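You operate a simulated robot arm through the tools that you are given. There is no shell and no other tool.

You run a simulated robot arm. Do the job below in one go: nothing can be reset, and whatever is moved stays where it is left.

JOB
Unlock and start press B; once at speed, switch the heater off.
Fine: blue padlock on its peg, isolator on; watch the speed gauge come to 40 rpm, within 3, with the heater still on; it is left running; the black padlock stays on its peg.
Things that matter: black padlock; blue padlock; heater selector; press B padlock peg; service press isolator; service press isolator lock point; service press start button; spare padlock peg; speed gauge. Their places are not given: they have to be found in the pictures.

Only the result counts: the job must be done as asked and must still hold three seconds after the hand-in. Knocking over, shifting, dropping, spilling or breaking anything else fails it.

ROBOT AND FRAMES
A 7-joint arm with a three-finger gripper, fixed in place. Base frame: the origin is on the floor under the middle of its stand, x ahead of it, y to its left, z up. Readings come in mm, degrees, newtons and seconds.
It reaches about 1342 mm from its shoulder. Its first joint turns from -166.0 to 166.0 degrees. Payload 2.69 kg.
Tool frame: the origin (TCP) lies between the finger pads and is the grasp point; the fingertips stand 30 mm ahead of it; z points along the fingers, y is the line along which they close. The gripper opens to 128 mm; its body begins 117 mm behind the TCP.
Orientation is that of the tool frame in the base frame, as a unit quaternion [x, y, z, w]. With the fingers straight down and closing along the base's y, the tool's x points along the base's -x, its y along +y and its z along -z.

CONTROLS
- The arm moves only by the tool nudge_tool. Its argument "motion" is a list that holds one entry, the list of rows, each a list of 6 numbers: the shift along the tool's x, y, z in mm, then the turn, a rotation vector about the tool's x, y, z in degrees. In form: [[[tx, ty, tz, ax, ay, az], ...]]. A call has 1 to 20 rows; each row is the pose to reach, as a shift and turn from the pose commanded when the call began, along the tool's axes at that moment. "claw" is the opening, from 0 (shut) to 1 (fully open), set as the call begins (left out, the last holds). Each row takes 0.2 s and may step no farther than 50 mm and 8.6 degrees from the row before; otherwise, or with a gripper value out of range, the whole call is refused. A pose out of reach is approached as far as the arm can. The call stops where the force on the tool passes 90 N (or 10 N more than at its start, if that is more) or the arm is blocked; 0.2 s more then pass. The fingers move at their own pace (about 127 mm/s each) and stop on an object; they squeeze with about 38 N. The grip force told is the motor's: it shows also when the fingers shut on nothing. Time passes only in rows, and 0.2 s behind the last, so rows that repeat a pose let the fingers close. It gives the time, the measured TCP pose, the force on the tool (base axes), the opening and the grip force at its end, in the units of the frame above (readings bear some noise), with the torque about the TCP (base axes, N m) and any sound that the robot's microphone picked up.
- Cameras (640 x 400 px; columns grow to the right, rows downward): "scene" is fixed at [49.6, -501.3, 1640.2]; the picture's right is [0.93, -0.37, 0.00], its down [-0.18, -0.46, -0.87] and it looks along [0.32, 0.81, -0.49] (base axes); focal length 310 px, centre (320, 200). "wrist" rides on the gripper at [58, 54, -131] in the tool frame; the picture's right is [-0.68, 0.74, 0.00], its down [-0.62, -0.57, -0.55] and it looks along [-0.40, -0.37, 0.84] (tool axes); focal length 234 px, centre (320, 200).
- grab_frame(camera): a new picture of that camera. No time passes.
- raise_lower(by): moves the trunk up (or, below 0, down) by that many mm; the arm rides with it, the base frame stays. It gives what a move gives, with no picture.
- pixel_to_xyz(camera, pixels): there is no depth. For up to 12 entries [column, row, z] of the newest picture of that camera ("zoom" is the newest enlarged one), the place [x, y] in the base frame at which the ray of that pixel passes the height z, good to about 2 mm. No time passes.
- inspect(camera, box): a new picture of the part [left, top, right, bottom] of that camera's present view, enlarged. No time passes.
- hand_in(): hands the job in; it is judged then, once.

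Leave the gripper open and the arm clear of the work at the hand-in unless told otherwise.

The tools are called after "Request:" as name(argument=value, ...) on one line, values as JSON. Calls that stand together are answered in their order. nudge_tool: Moves the arm, as the interface text tells. Its arguments: {"type":"object","properties":{"motion":{"type":"array"},"claw":{"type":"number"}},"required":["motion"]} The other tools are called the same way: raise_lower (by) moves the trunk up or down; grab_frame (camera) takes a picture; pixel_to_xyz (camera, pixels) gives the place at which the rays of pixels pass given heights; inspect (camera, box) takes an enlarged picture of a part of a camera's view; hand_in () hands the job in.

At the start:

```text
clock: 0.0
ee_pos: [437.2, 544.3, 1381.6]
orientation: [0.0, 1.0, 0.001, -0.001]
force: [0.0, 0.2, 0.1]
moment: [-0.01, 0.01, -0.02]
grip_width: 128.3
grip_force: 0.1
trunk travel left (down, up): [-150.0, 200.0]
```

scene: 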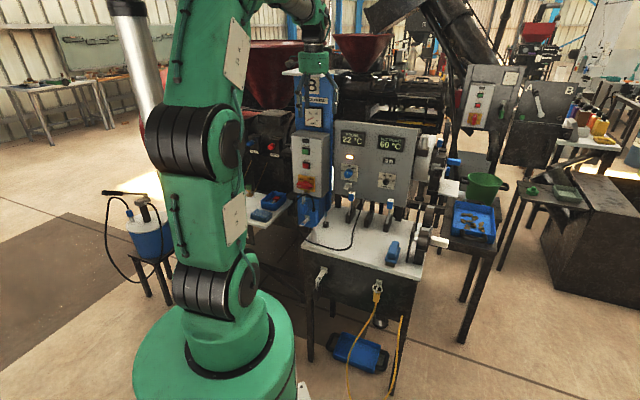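
wrist: 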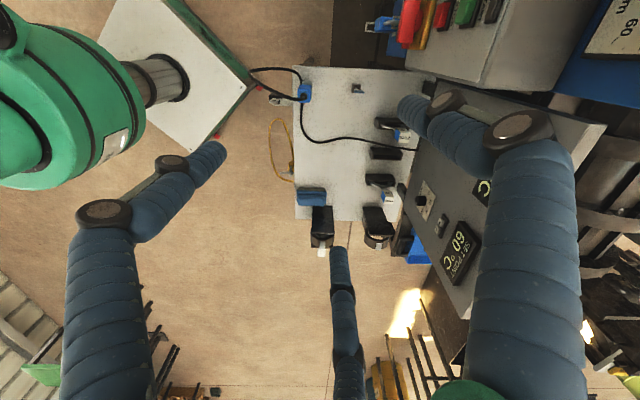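

I see a press station with a control box (blue column marked B), a heater panel and a table. I'll enlarge the scene view around the control boxes first.

Request:
inspect(camera="scene", box=[280, 60, 440, 160])

Request:
inspect(camera="scene", box=[280, 120, 440, 220])

Request:
inspect(camera="scene", box=[280, 180, 440, 280])

Request:
inspect(camera="scene", box=[440, 50, 600, 150])

```text
4.00 times, centred on (360, 110) of scene
```

zoom: 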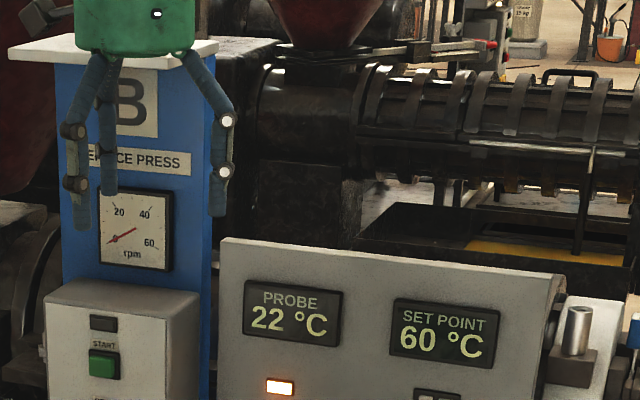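

```text
4.00 times, centred on (360, 170) of scene
```

zoom: 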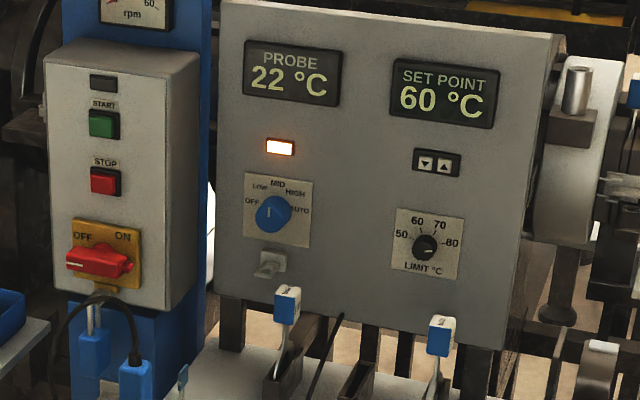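

```text
4.00 times, centred on (360, 230) of scene
```

zoom: 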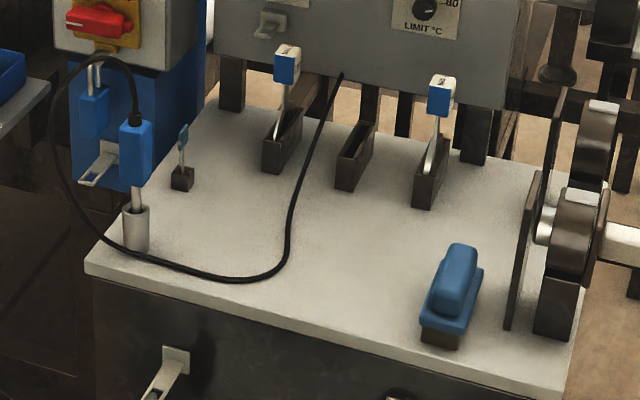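

```text
4.00 times, centred on (520, 100) of scene
```

zoom: 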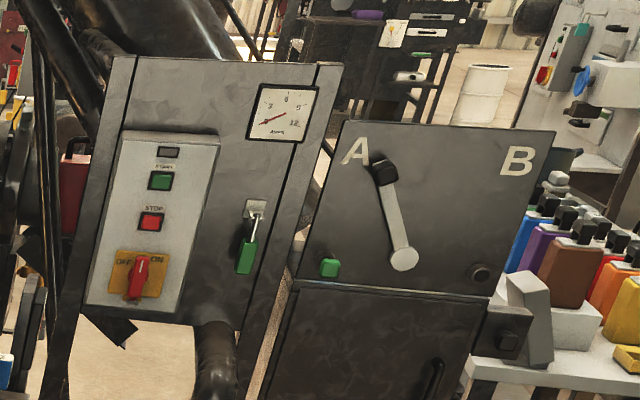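

The blue padlock seems to hang under the isolator, with a hook on the blue column below it. I'll look closer at these, and search for the black padlock.

Request:
inspect(camera="scene", box=[285, 170, 349, 210])

Request:
inspect(camera="scene", box=[285, 195, 349, 235])

Request:
inspect(camera="scene", box=[300, 250, 428, 330])

Request:
inspect(camera="scene", box=[330, 170, 394, 210])

Request:
inspect(camera="scene", box=[230, 100, 310, 220])

Request:
inspect(camera="wrist", box=[250, 0, 410, 100])

Request:
inspect(camera="wrist", box=[290, 60, 450, 160])

```text
10.00 times, centred on (317, 190) of scene
```

zoom: 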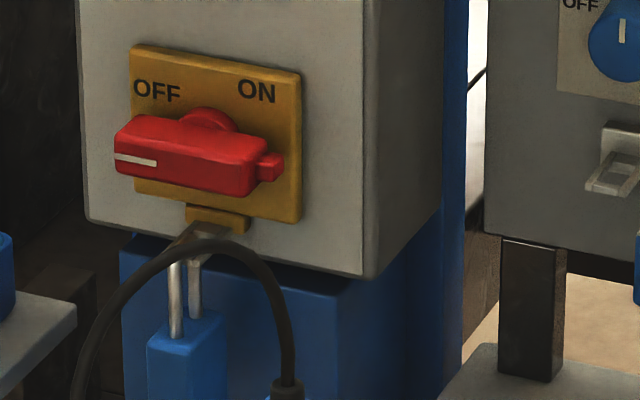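

```text
10.00 times, centred on (317, 215) of scene
```

zoom: 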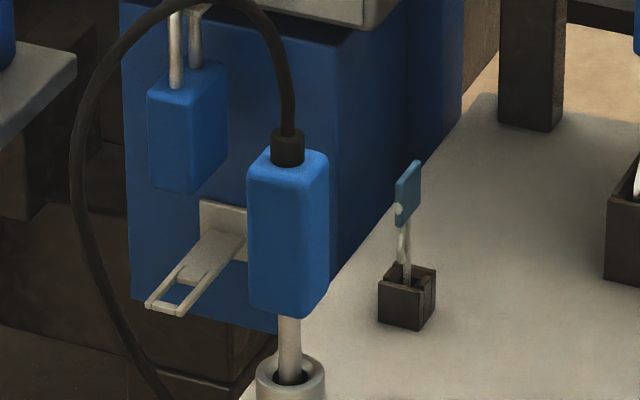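

```text
5.00 times, centred on (364, 290) of scene
```

zoom: 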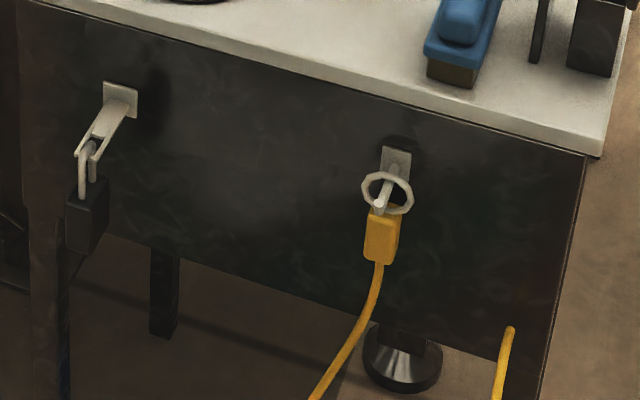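

```text
10.00 times, centred on (362, 190) of scene
```

zoom: 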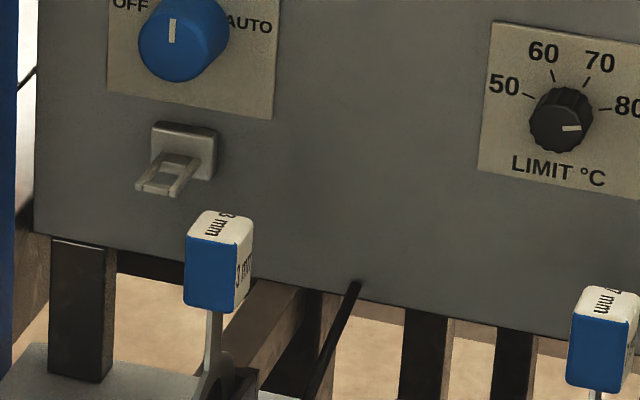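

```text
3.33 times, centred on (270, 160) of scene
```

zoom: 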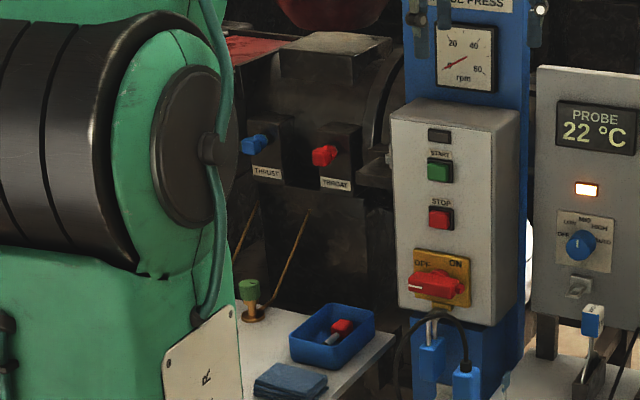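

```text
4.00 times, centred on (330, 50) of wrist
```

zoom: 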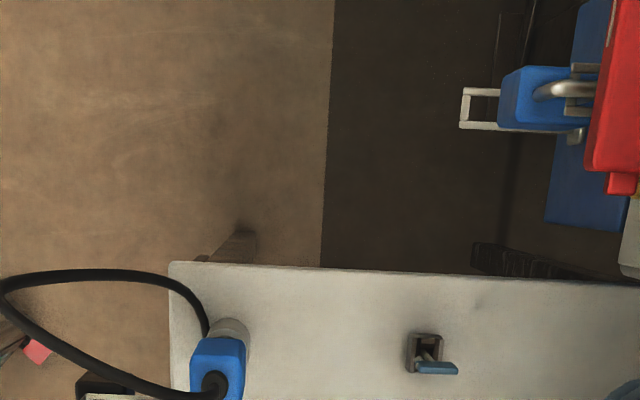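

```text
4.00 times, centred on (370, 110) of wrist
```

zoom: 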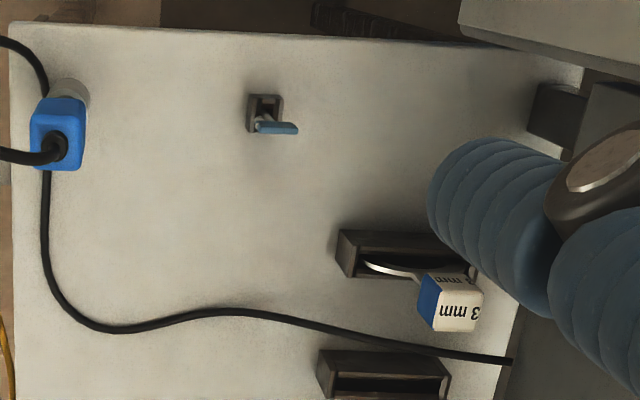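

I read: blue padlock hanging on the lock point under the isolator at about scene (304,207). An empty peg is on the blue column at about (306,221). The black padlock is on a table-front peg at about (318,290). Next I'll get ray positions at a few heights to triangulate these.

Request:
pixel_to_xyz(camera="scene", pixels=[[301, 246, 815], [421, 279, 815], [303.7, 207.5, 870], [303.7, 207.5, 890], [301.5, 225.8, 830], [301.5, 225.8, 800], [304, 182, 960], [304, 182, 1000], [348, 173, 1000], [348, 173, 1050], [306, 151, 1050], [306, 151, 1100]])

Request:
pixel_to_xyz(camera="wrist", pixels=[[293, 66, 815], [295, 219, 815], [385, 24, 870], [385, 24, 890], [367, 30, 830], [367, 30, 800], [304, 92, 950], [304, 92, 970], [356, 89, 815], [407, 20, 1000], [424, 198, 1000], [424, 198, 1050]])

Request:
inspect(camera="wrist", box=[350, 0, 510, 100])

Request:
inspect(camera="wrist", box=[360, 120, 520, 220])

```text
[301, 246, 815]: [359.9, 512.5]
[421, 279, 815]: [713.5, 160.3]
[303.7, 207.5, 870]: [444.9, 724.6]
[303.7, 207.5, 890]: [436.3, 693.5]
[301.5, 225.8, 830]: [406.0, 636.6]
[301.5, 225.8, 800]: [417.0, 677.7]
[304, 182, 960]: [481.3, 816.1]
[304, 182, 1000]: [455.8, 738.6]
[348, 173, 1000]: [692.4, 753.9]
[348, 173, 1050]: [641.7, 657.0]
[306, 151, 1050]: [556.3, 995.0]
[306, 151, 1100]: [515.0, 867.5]
```

```text
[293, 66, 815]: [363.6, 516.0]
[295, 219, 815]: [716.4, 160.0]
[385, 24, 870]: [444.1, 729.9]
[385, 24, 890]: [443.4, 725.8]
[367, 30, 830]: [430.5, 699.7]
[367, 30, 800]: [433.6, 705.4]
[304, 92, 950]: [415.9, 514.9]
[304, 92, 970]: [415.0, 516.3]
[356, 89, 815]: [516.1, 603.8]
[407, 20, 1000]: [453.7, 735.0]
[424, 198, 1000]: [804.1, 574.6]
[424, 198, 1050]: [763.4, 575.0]
```

```text
4.00 times, centred on (430, 50) of wrist
```

zoom: 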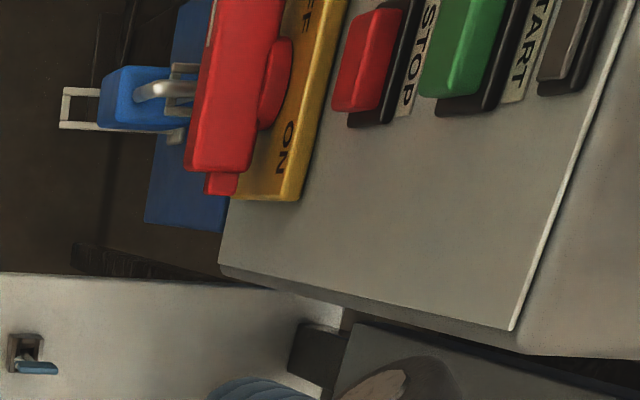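

```text
4.00 times, centred on (440, 170) of wrist
```

zoom: 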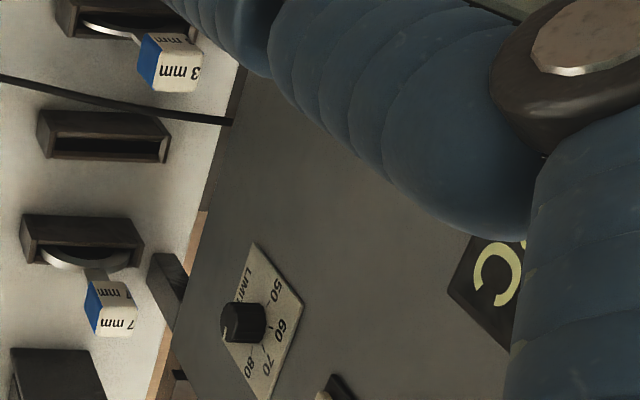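

Table front edge runs from (361,514) to (716,160), so the panel faces 45° toward the robot, with inward normal (0.707, 0.707). The padlock body is near (444,727,871), the empty peg tip near (430,707,779) and the isolator handle near (455,737,1000). I'll move to a viewing pose in front of and above this, yawed 45° and pitched 45°.

Request:
nudge_tool(motion=[[[14.9, 7.1, 35.1, -2.206, -5.328, -5.328], [29.75, 14.25, 70.25, -4.4125, -10.655, -10.655], [44.6, 21.4, 105.4, -6.619, -15.98, -15.98], [59.5, 28.5, 140.5, -8.825, -21.31, -21.31], [74.4, 35.6, 175.6, -11.03, -26.64, -26.64], [89.25, 42.75, 210.75, -13.24, -31.965, -31.965], [104.1, 49.9, 245.9, -15.44, -37.29, -37.29], [119, 57, 281, -17.65, -42.62, -42.62]]], claw=1)

```text
clock: 1.8
ee_pos: [316.1, 599.9, 1105.2]
orientation: [-0.353, 0.853, 0.151, 0.355]
force: [0.8, -0.8, 0.6]
moment: [0.0, 0.07, 0.03]
grip_width: 127.9
grip_force: 0.1
trunk travel left (down, up): [-150.0, 200.0]
```

The arm reached the pose as commanded. I'll take both pictures now.

Request:
grab_frame(camera="wrist")

Request:
grab_frame(camera="scene")

```text
taken
```

wrist: 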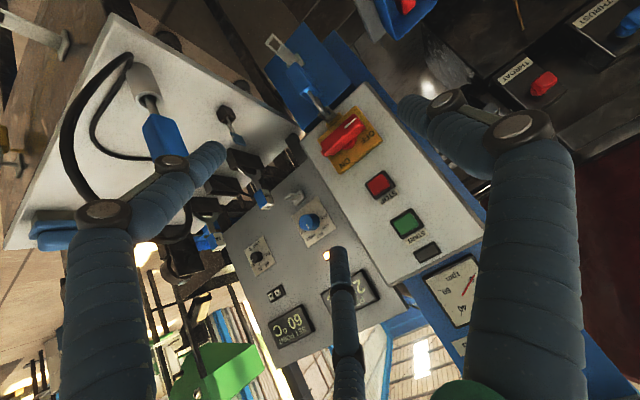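

```text
taken
```

scene: 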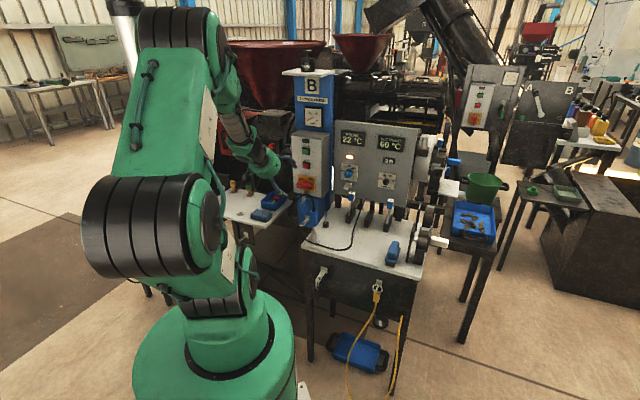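

Now I see the isolator, blue padlock and peg clearly in the wrist view around (300-350, 45-140). I'll enlarge that part, and the heater selector and gauge too.

Request:
inspect(camera="wrist", box=[250, 30, 378, 110])

Request:
inspect(camera="wrist", box=[280, 90, 408, 170])

Request:
inspect(camera="wrist", box=[260, 170, 388, 250])

Request:
inspect(camera="scene", box=[285, 95, 349, 135])

```text
5.00 times, centred on (314, 70) of wrist
```

zoom: 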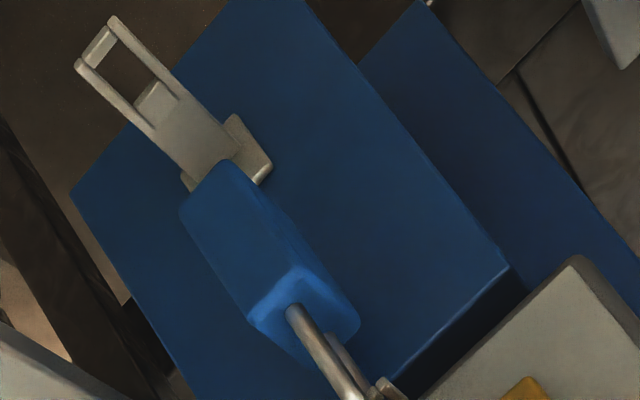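

```text
5.00 times, centred on (344, 130) of wrist
```

zoom: 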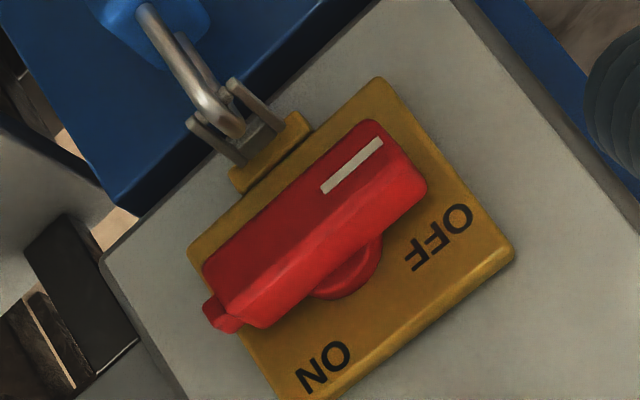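

```text
5.00 times, centred on (324, 210) of wrist
```

zoom: 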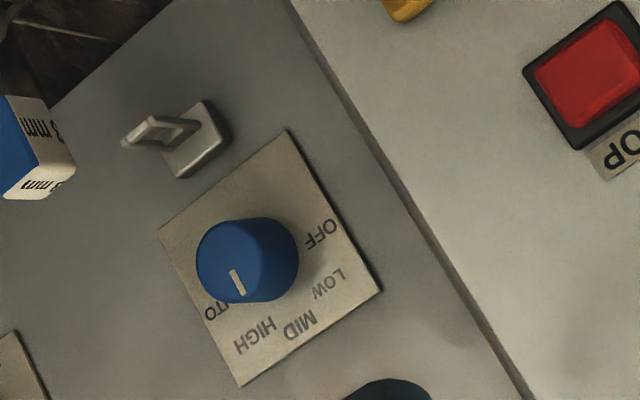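

```text
10.00 times, centred on (317, 115) of scene
```

zoom: 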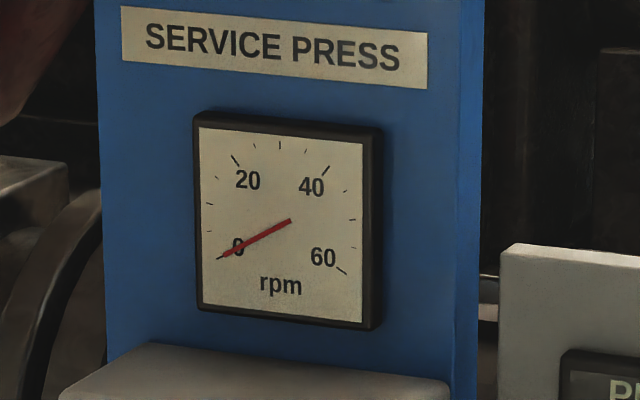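

The shackle sits between the fork sides of the lock point, and the isolator handle shows its white mark at the OFF end. I need a lower, frontal view, so I'll move to horizontal pointing at the padlock, kept left of the probe and its cable.

Request:
nudge_tool(motion=[[[20.3, 9.9, 28, 0, -7.5, 0], [40.7, 19.8, 56, 0, -15, 0], [61, 29.7, 84, 0, -22.5, 0], [81.3, 39.6, 112, 0, -30, 0], [101.7, 49.5, 140, 0, -37.5, 0], [122, 59.4, 168, 0, -45, 0], [122, 59.4, 168, 0, -45, 0]]])

```text
clock: 3.4
ee_pos: [299.0, 663.9, 896.6]
orientation: [-0.271, 0.652, 0.272, 0.654]
force: [-0.3, -0.5, -0.3]
moment: [0.07, -0.02, 0.06]
grip_width: 128.0
grip_force: 0.1
trunk travel left (down, up): [-150.0, 200.0]
```

The tool is now horizontal at (299,664,897). I'll take pictures.

Request:
grab_frame(camera="wrist")

Request:
grab_frame(camera="scene")

```text
taken
```

wrist: 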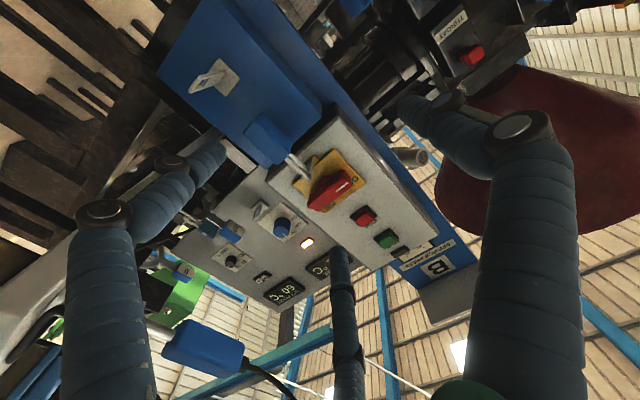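

```text
taken
```

scene: 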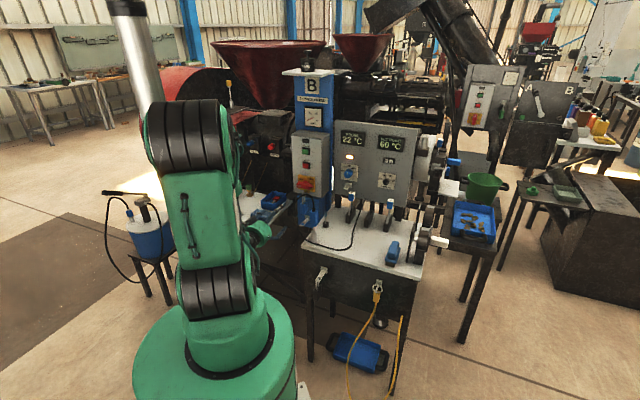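

Good frontal view from below-left. I'll enlarge the lock point, padlock and peg.

Request:
inspect(camera="wrist", box=[170, 50, 298, 130])

Request:
inspect(camera="wrist", box=[230, 100, 358, 180])

Request:
inspect(camera="wrist", box=[260, 130, 324, 170])

Request:
inspect(camera="wrist", box=[200, 190, 328, 270])

Request:
inspect(camera="scene", box=[240, 170, 340, 260])

```text
5.00 times, centred on (234, 90) of wrist
```

zoom: 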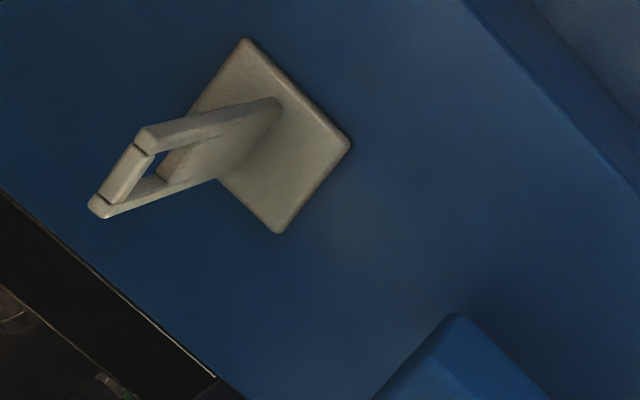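

```text
5.00 times, centred on (294, 140) of wrist
```

zoom: 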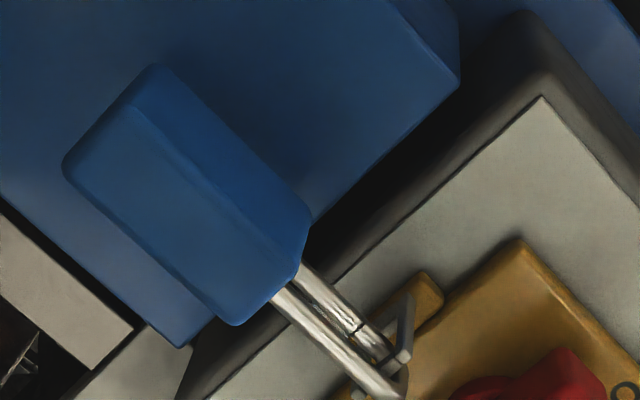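

```text
10.00 times, centred on (292, 150) of wrist
```

zoom: 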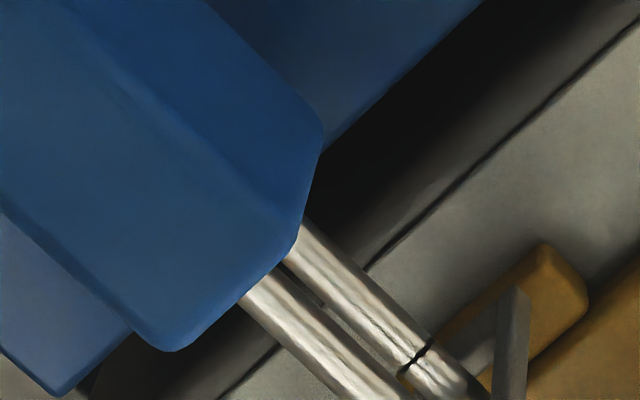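

```text
5.00 times, centred on (264, 230) of wrist
```

zoom: 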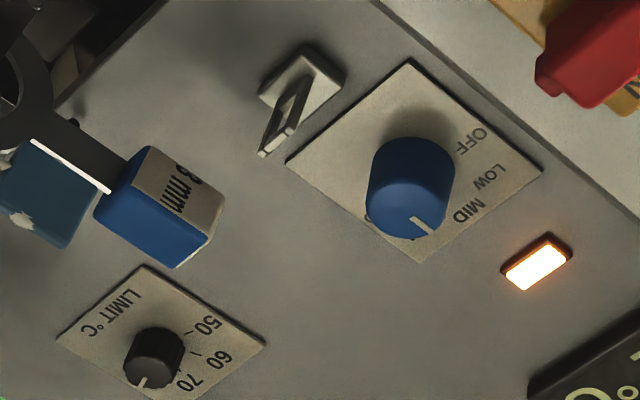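

```text
4.44 times, centred on (290, 215) of scene
```

zoom: 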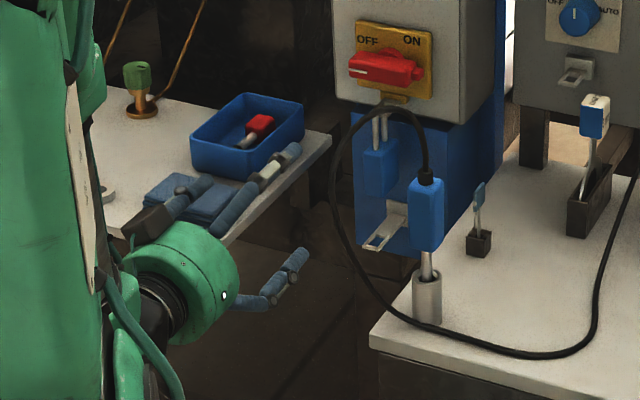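

I need to understand how a shackle hooks on its peg, so I'll zoom more on the black padlock and on the blue shackle.

Request:
inspect(camera="scene", box=[308, 264, 340, 304])

Request:
inspect(camera="wrist", box=[284, 140, 324, 180])

Request:
inspect(camera="scene", box=[296, 186, 328, 206])

```text
10.00 times, centred on (324, 284) of scene
```

zoom: 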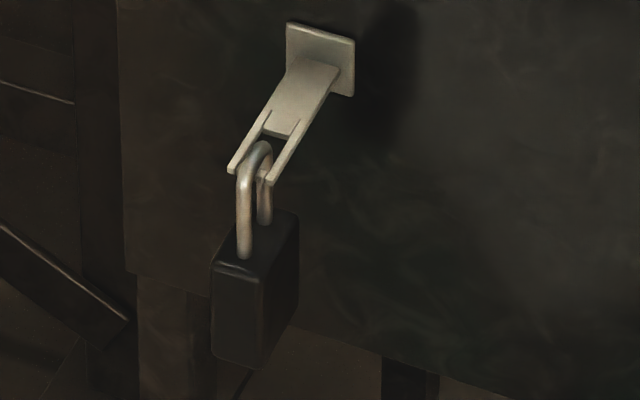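

```text
10.00 times, centred on (304, 160) of wrist
```

zoom: 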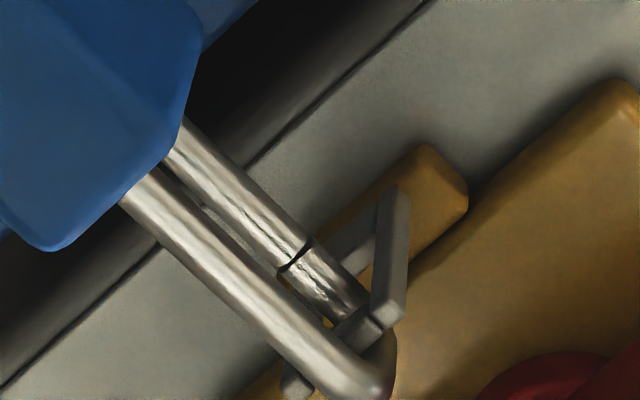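

```text
16.00 times, centred on (312, 196) of scene
```

zoom: 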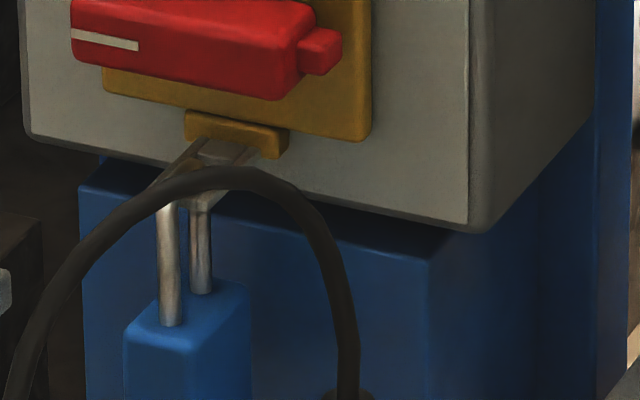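

The inner leg of the shackle seems to have a notch (a gap) just below the cross bar. To judge how it comes off, I need a side view. I'll back up to the left, higher, and yaw so the wrist camera looks across the panel.

Request:
nudge_tool(motion=[[[-15.2, 15.1, 12.2, 7.5, 0, 0], [-30.3, 30.2, 24.5, 15, 0, 0], [-45.5, 45.2, 36.7, 22.5, 0, 0], [-60.7, 60.3, 49, 30, 0, 0], [-75.8, 75.4, 61.2, 37.5, 0, 0], [-91, 90.5, 73.5, 45, 0, 0], [-91, 90.5, 73.5, 45, 0, 0]]])

Request:
grab_frame(camera="wrist")

```text
clock: 4.8
ee_pos: [412.8, 739.0, 1036.0]
orientation: [0.076, 0.704, -0.032, 0.706]
force: [-5.2, -1.5, 3.3]
moment: [0.11, -0.04, 0.35]
grip_width: 129.7
grip_force: 0.1
trunk travel left (down, up): [-150.0, 200.0]
stopped in row 7: the arm was blocked; the commanded pose is now the measured one
```

```text
taken
```

wrist: 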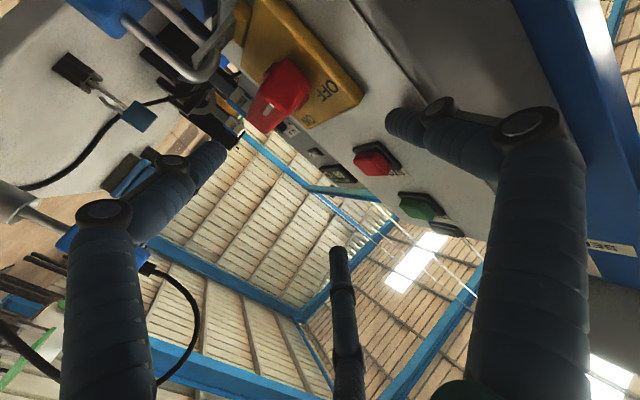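

The arm ended away from the commanded pose, blocked, at (413,739,1036). Before moving I'll check what it touches and whether anything shifted.

Request:
grab_frame(camera="scene")

Request:
inspect(camera="scene", box=[260, 130, 356, 230])

Request:
inspect(camera="wrist", box=[60, 0, 252, 120])

Request:
inspect(camera="wrist", box=[220, 0, 476, 160])

```text
taken
```

scene: 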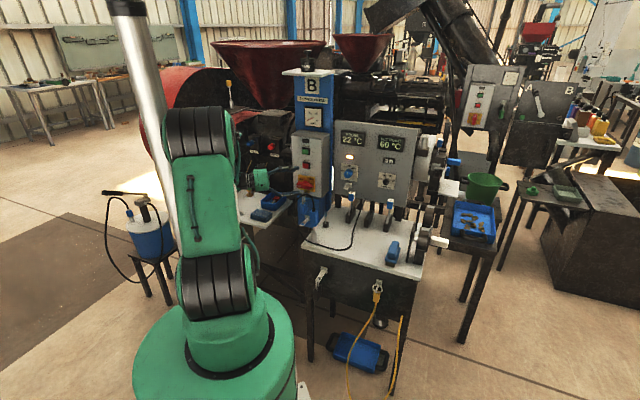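

```text
4.00 times, centred on (308, 180) of scene
```

zoom: 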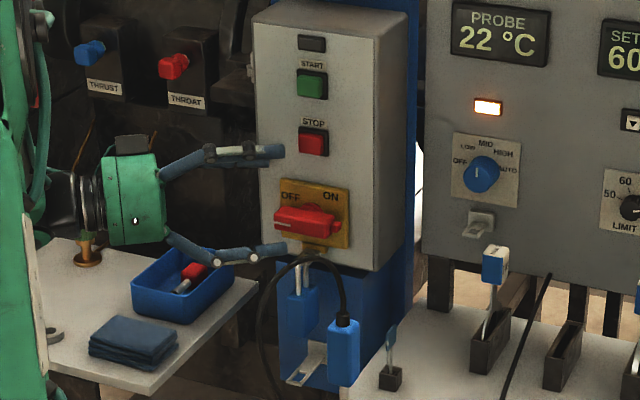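

```text
3.33 times, centred on (156, 60) of wrist
```

zoom: 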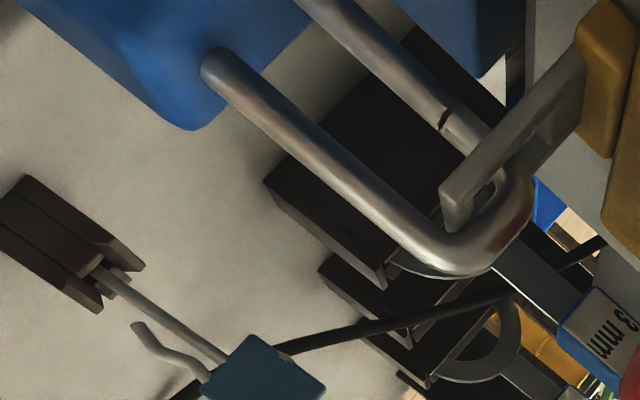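

```text
2.50 times, centred on (348, 80) of wrist
```

zoom: 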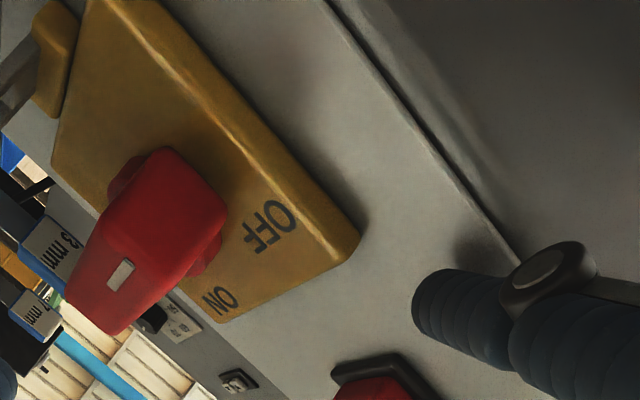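

Nothing has moved; a finger is just close to the box face. From here the shackle is well visible, so I'll enlarge it strongly.

Request:
inspect(camera="wrist", box=[172, 14, 244, 86])

Request:
inspect(camera="wrist", box=[60, 50, 124, 90])

Request:
inspect(camera="wrist", box=[60, 70, 164, 134])

```text
5.56 times, centred on (208, 50) of wrist
```

zoom: 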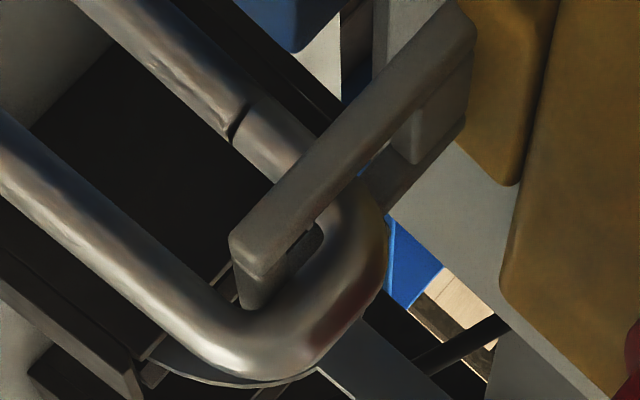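

```text
10.00 times, centred on (92, 70) of wrist
```

zoom: 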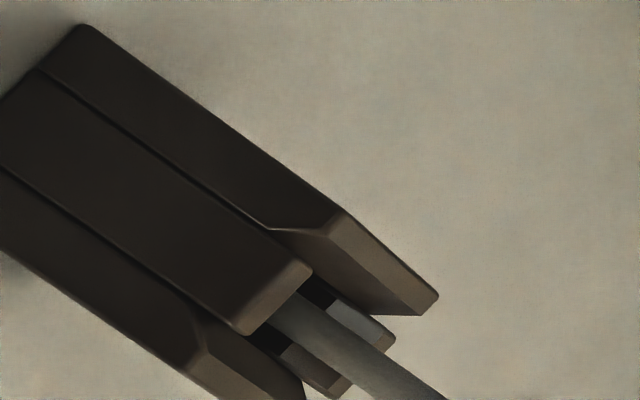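

```text
6.15 times, centred on (112, 102) of wrist
```

zoom: 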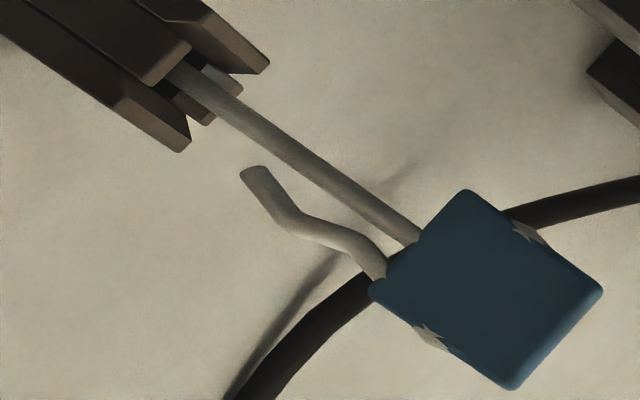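

The shackle's inner leg has a thin notch near the bend, and the U hangs over the lock point's cross bar. First I'll retreat straight away from the panel in small steps, keeping the orientation.

Request:
nudge_tool(motion=[[[-1.0, -16, -12, 0, 0, 0], [-2.0, -32, -24, 0, 0, 0], [-4, -64, -48, 0, 0, 0], [-6, -96, -72, 0, 0, 0], [-6, -96, -72, 0, 0, 0]]])

Request:
grab_frame(camera="wrist")

```text
clock: 6.2
ee_pos: [372.1, 625.2, 1020.8]
orientation: [0.093, 0.701, -0.066, 0.704]
force: [0.4, -0.9, -0.5]
moment: [-0.01, 0.02, 0.03]
grip_width: 127.5
grip_force: 0.0
trunk travel left (down, up): [-150.0, 200.0]
stopped in row 5: the arm was blocked; the commanded pose is now the measured one
```

```text
taken
```

wrist: 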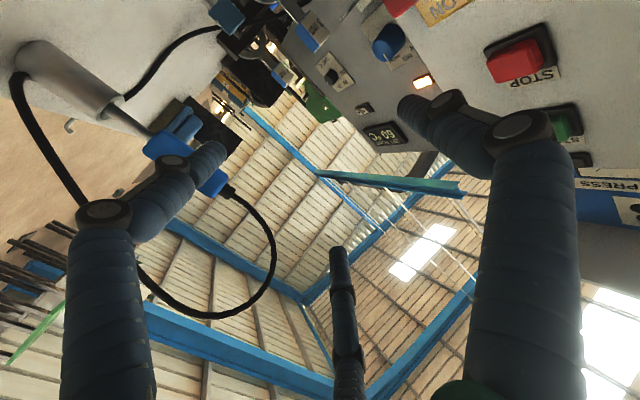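

The block shows almost no force, so it's a joint limit, not a contact. The probe and its cable loop are near the lower-left finger, so I'll go straight up 120 mm first, before yawing back.

Request:
nudge_tool(motion=[[[-20, 0, 0, 0, 0, 0], [-50, 0, 0, 0, 0, 0], [-80, 0, 0, 0, 0, 0], [-120, 0, 0, 0, 0, 0], [-120, 0, 0, 0, 0, 0]]])

```text
clock: 7.4
ee_pos: [370.6, 616.7, 1136.3]
orientation: [0.091, 0.701, -0.067, 0.705]
force: [0.0, 0.8, 0.4]
moment: [0.02, 0.03, 0.07]
grip_width: 127.9
grip_force: 0.0
trunk travel left (down, up): [-150.0, 200.0]
```

Now clear above the probe, I'll yaw back about 58° so the tool faces the panel again.

Request:
nudge_tool(motion=[[[0, 0, 0, -8.3, 0, 0], [0, 0, 0, -16.6, 0, 0], [0, 0, 0, -24.8, 0, 0], [0, 0, 0, -33.1, 0, 0], [0, 0, 0, -41.4, 0, 0], [0, 0, 0, -49.6, 0, 0], [0, 0, 0, -57.9, 0, 0], [0, 0, 0, -57.9, 0, 0]]])

Request:
grab_frame(camera="scene")

Request:
grab_frame(camera="wrist")

```text
clock: 9.2
ee_pos: [366.7, 622.9, 1138.9]
orientation: [-0.263, 0.644, 0.285, 0.66]
force: [0.7, -0.6, 0.2]
moment: [-0.02, -0.02, 0.03]
grip_width: 128.0
grip_force: 0.0
trunk travel left (down, up): [-150.0, 200.0]
```

```text
taken
```

scene: 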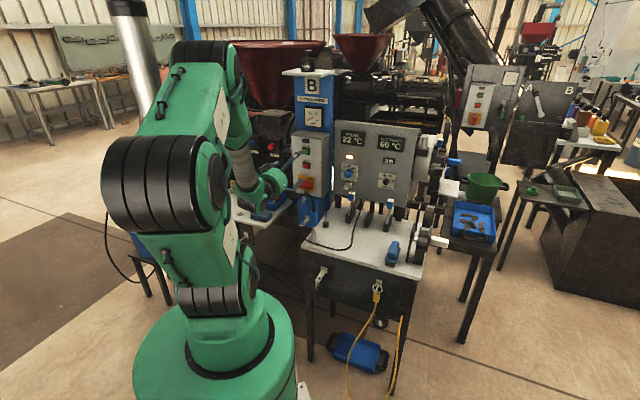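

```text
taken
```

wrist: 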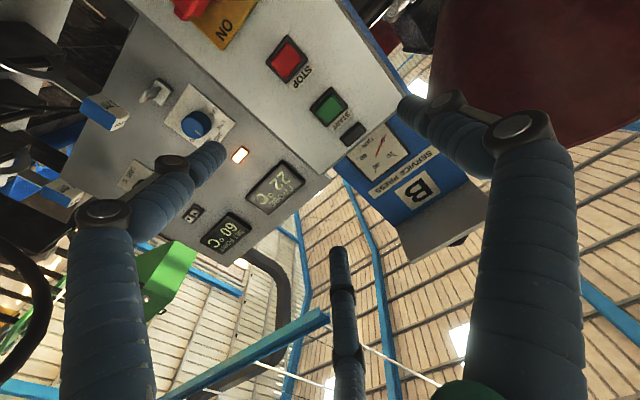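

Recovered, and nothing moved. Next I'll close the gripper in free space to learn how the three fingers meet.

Request:
nudge_tool(motion=[[[0, 0, 0, 0, 0, 0], [0, 0, 0, 0, 0, 0], [0, 0, 0, 0, 0, 0], [0, 0, 0, 0, 0, 0]]], claw=0)

Request:
grab_frame(camera="wrist")

Request:
inspect(camera="scene", box=[230, 130, 326, 230])

```text
clock: 10.2
ee_pos: [366.9, 622.7, 1139.0]
orientation: [-0.262, 0.644, 0.284, 0.661]
force: [0.0, -0.3, 0.2]
moment: [-0.01, 0.04, -0.02]
grip_width: 2.0
grip_force: 31.8
trunk travel left (down, up): [-150.0, 200.0]
```

```text
taken
```

wrist: 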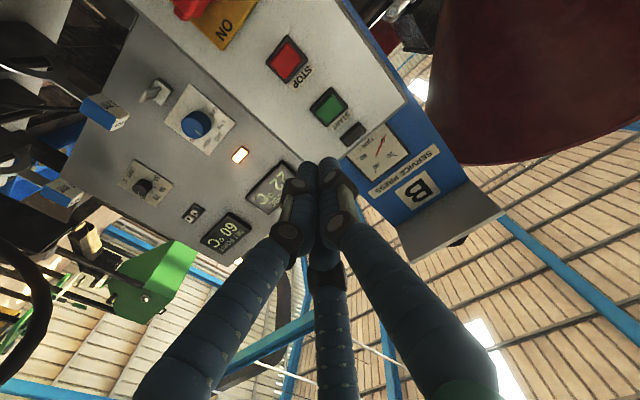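

```text
4.00 times, centred on (278, 180) of scene
```

zoom: 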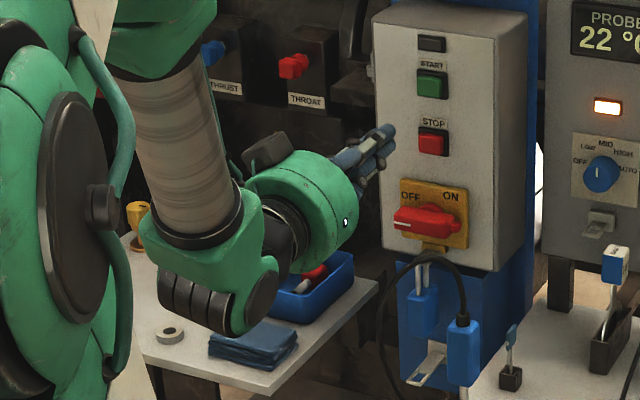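

Closed, the fingers meet radially in a bundle. I'll look at the peg and the green padlock at panel A in more detail to understand the hooking.

Request:
inspect(camera="scene", box=[492, 96, 516, 120])

Request:
inspect(camera="scene", box=[296, 212, 320, 228])

Request:
inspect(camera="scene", box=[326, 270, 342, 290])

Request:
inspect(camera="scene", box=[312, 274, 328, 294])

```text
16.00 times, centred on (504, 108) of scene
```

zoom: 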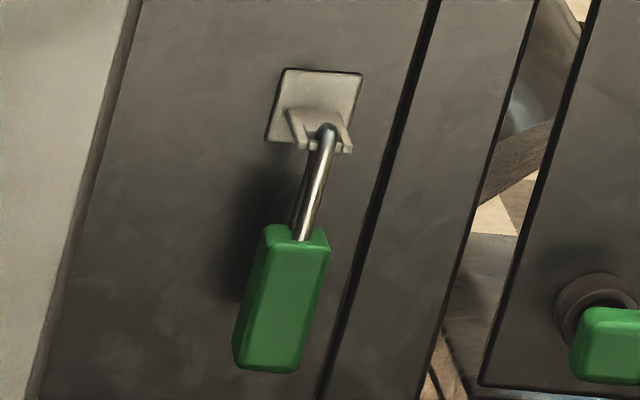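

```text
16.00 times, centred on (308, 220) of scene
```

zoom: 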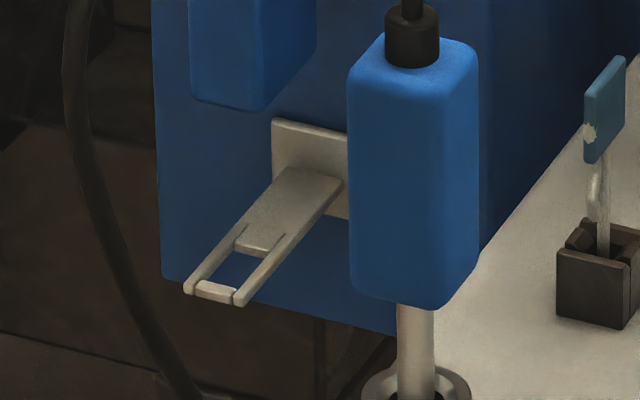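

```text
16.00 times, centred on (334, 280) of scene
```

zoom: 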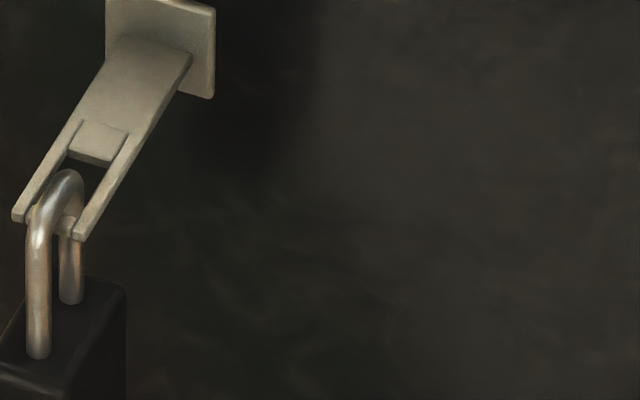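

```text
16.00 times, centred on (320, 284) of scene
```

zoom: 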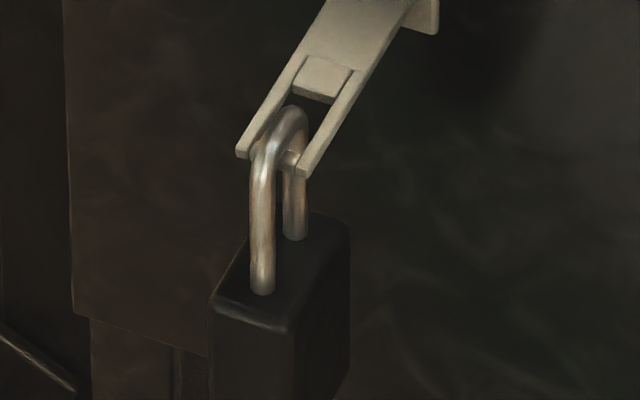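

All pegs are the same: a fork with a cross bar at its tip, and the shackle U hangs over that bar. My plan is to grip the body from the front, lift it about 22 mm, pull it out, and hook it onto the peg below the same way. For measurement I'll first open up, back off left, and go down in front of the padlock.

Request:
nudge_tool(motion=[[[0, 30, -30, 0.2, 0.6, -0.4], [0, 59, -60, 0.54, 1.8, -1.2], [45, 59, -60, 0.54, 1.8, -1.2], [90, 59, -60, 0.54, 1.8, -1.2], [135, 59, -60, 0.54, 1.8, -1.2], [180, 59, -60, 0.54, 1.8, -1.2], [209, 59, -60, 0.54, 1.8, -1.2], [209, 59, -60, 0.54, 1.8, -1.2]]], claw=1)

Request:
grab_frame(camera="wrist")

```text
clock: 12.0
ee_pos: [285.7, 631.8, 930.1]
orientation: [-0.269, 0.653, 0.269, 0.654]
force: [0.4, -0.3, -1.0]
moment: [0.01, -0.04, -0.03]
grip_width: 127.9
grip_force: 0.0
trunk travel left (down, up): [-150.0, 200.0]
```

```text
taken
```

wrist: 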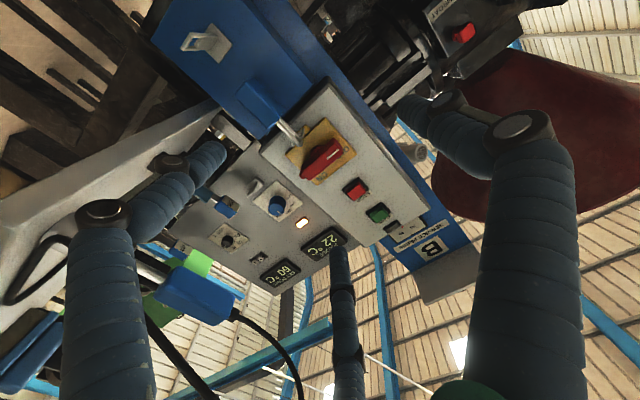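

Good vantage at n≈649, v≈-245. I'll enlarge the lock area and the peg here and then a second time from another spot, to triangulate.

Request:
inspect(camera="wrist", box=[160, 10, 288, 90])

Request:
inspect(camera="wrist", box=[230, 70, 358, 150])

Request:
inspect(camera="wrist", box=[276, 115, 308, 147])

```text
5.00 times, centred on (224, 50) of wrist
```

zoom: 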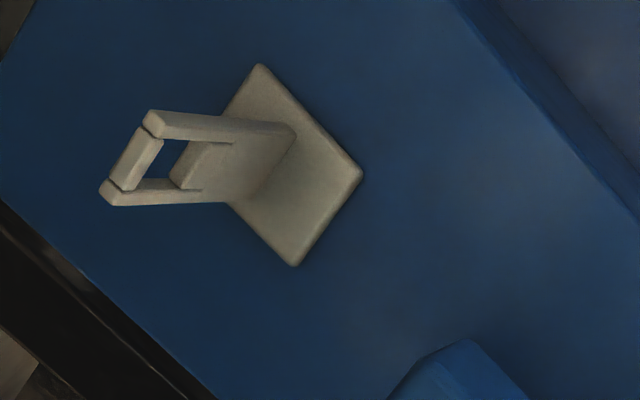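

```text
5.00 times, centred on (294, 110) of wrist
```

zoom: 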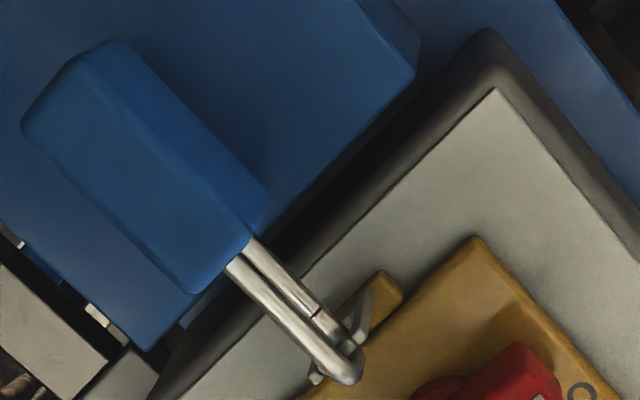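

```text
12.50 times, centred on (292, 131) of wrist
```

zoom: 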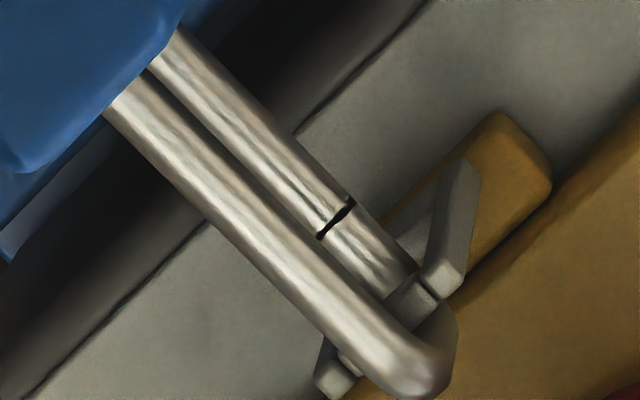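

I'll measure with both cameras. First the wrist rays for the peg cross bar, peg plate, padlock corners and arc top, from the newest wrist picture.

Request:
pixel_to_xyz(camera="wrist", pixels=[[187, 41.6, 780], [187, 41.6, 740], [218.4, 43, 780], [218.4, 43, 740], [234, 95, 860], [234, 95, 840], [243, 83, 860], [243, 83, 840], [310.4, 145.4, 950], [310.4, 145.4, 1000], [302.8, 133, 950], [302.8, 133, 1000]])

Request:
inspect(camera="scene", box=[290, 180, 330, 230])

```text
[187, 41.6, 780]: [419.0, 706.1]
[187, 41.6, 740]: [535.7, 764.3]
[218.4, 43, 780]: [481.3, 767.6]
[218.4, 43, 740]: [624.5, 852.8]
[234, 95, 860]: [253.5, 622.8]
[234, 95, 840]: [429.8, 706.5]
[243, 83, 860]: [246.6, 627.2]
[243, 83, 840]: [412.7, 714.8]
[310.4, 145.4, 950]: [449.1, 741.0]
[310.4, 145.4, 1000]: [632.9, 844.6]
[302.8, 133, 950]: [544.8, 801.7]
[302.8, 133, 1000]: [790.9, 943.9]
```

```text
8.00 times, centred on (310, 205) of scene
```

zoom: 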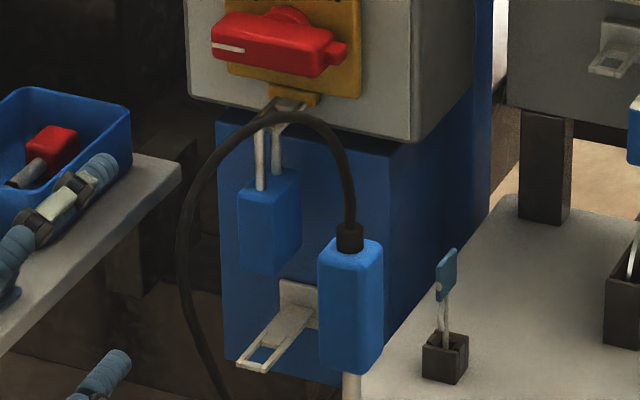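

Now rays from this scene enlargement for the peg cross bar (252,362) and padlock corners.

Request:
pixel_to_xyz(camera="zoom", pixels=[[252, 362, 780], [252, 362, 770], [272, 277, 845], [272, 277, 835], [240, 262, 845], [240, 262, 835], [270, 200, 910], [270, 200, 900], [238, 190, 910], [238, 190, 900], [261, 125, 950], [261, 125, 960]])

Request:
inspect(camera="scene", box=[295, 150, 320, 206])

```text
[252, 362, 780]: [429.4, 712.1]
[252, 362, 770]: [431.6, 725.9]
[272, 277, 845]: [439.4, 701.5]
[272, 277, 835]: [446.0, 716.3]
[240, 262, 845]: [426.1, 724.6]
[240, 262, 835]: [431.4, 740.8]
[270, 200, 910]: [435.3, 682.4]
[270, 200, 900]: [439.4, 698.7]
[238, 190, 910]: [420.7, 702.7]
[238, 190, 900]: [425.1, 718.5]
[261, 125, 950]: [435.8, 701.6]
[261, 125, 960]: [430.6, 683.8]
```

```text
7.14 times, centred on (308, 178) of scene
```

zoom: 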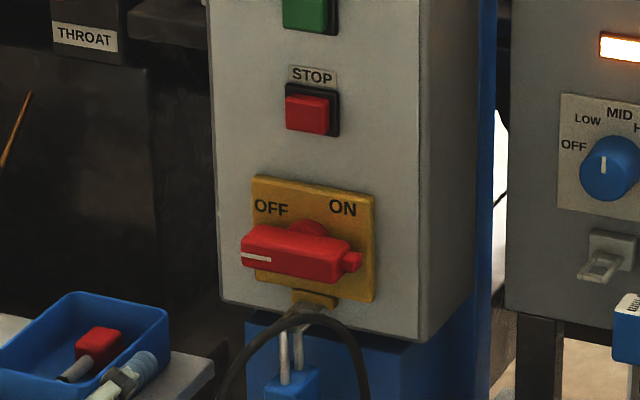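

Triangulated: peg cross bar ≈ (430,714,776); padlock body front face n≈817, v from -212 to -190, z from 838 to 893. I'll go to a pre-grasp position in front of it (n≈700, v≈-201, z≈866).

Request:
nudge_tool(motion=[[[20, -11, 10, 0, 0, 0], [42, -28, 25, 0, 0, 0], [64, -43.7, 40, 0, 0, 0], [64, -43.7, 51, 0, 0, 0], [64, -43.7, 51, 0, 0, 0]]])

Request:
grab_frame(camera="wrist")

Request:
inspect(camera="scene", box=[240, 160, 336, 260])

```text
clock: 13.2
ee_pos: [351.8, 642.7, 869.9]
orientation: [-0.274, 0.652, 0.263, 0.656]
force: [-0.5, -0.2, 0.5]
moment: [0.04, 0.0, 0.04]
grip_width: 127.9
grip_force: 0.1
out of reach, approached as far as the arm can: row 2, 3, 4, 5
trunk travel left (down, up): [-150.0, 200.0]
```

```text
taken
```

wrist: 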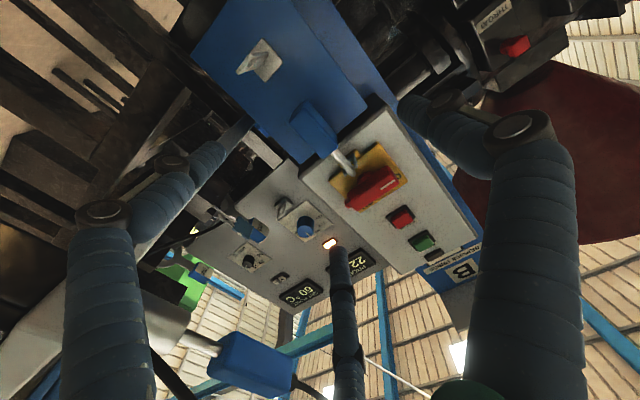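

```text
4.00 times, centred on (288, 210) of scene
```

zoom: 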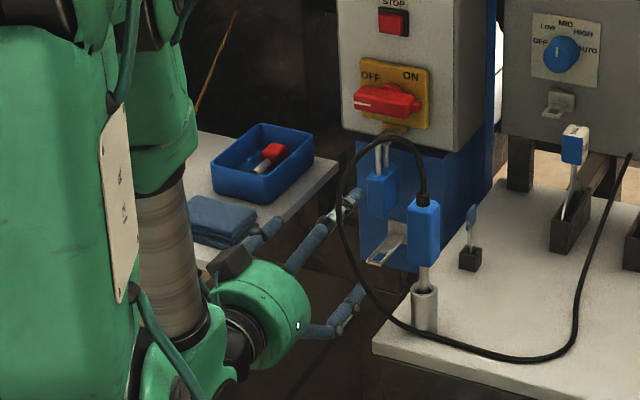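

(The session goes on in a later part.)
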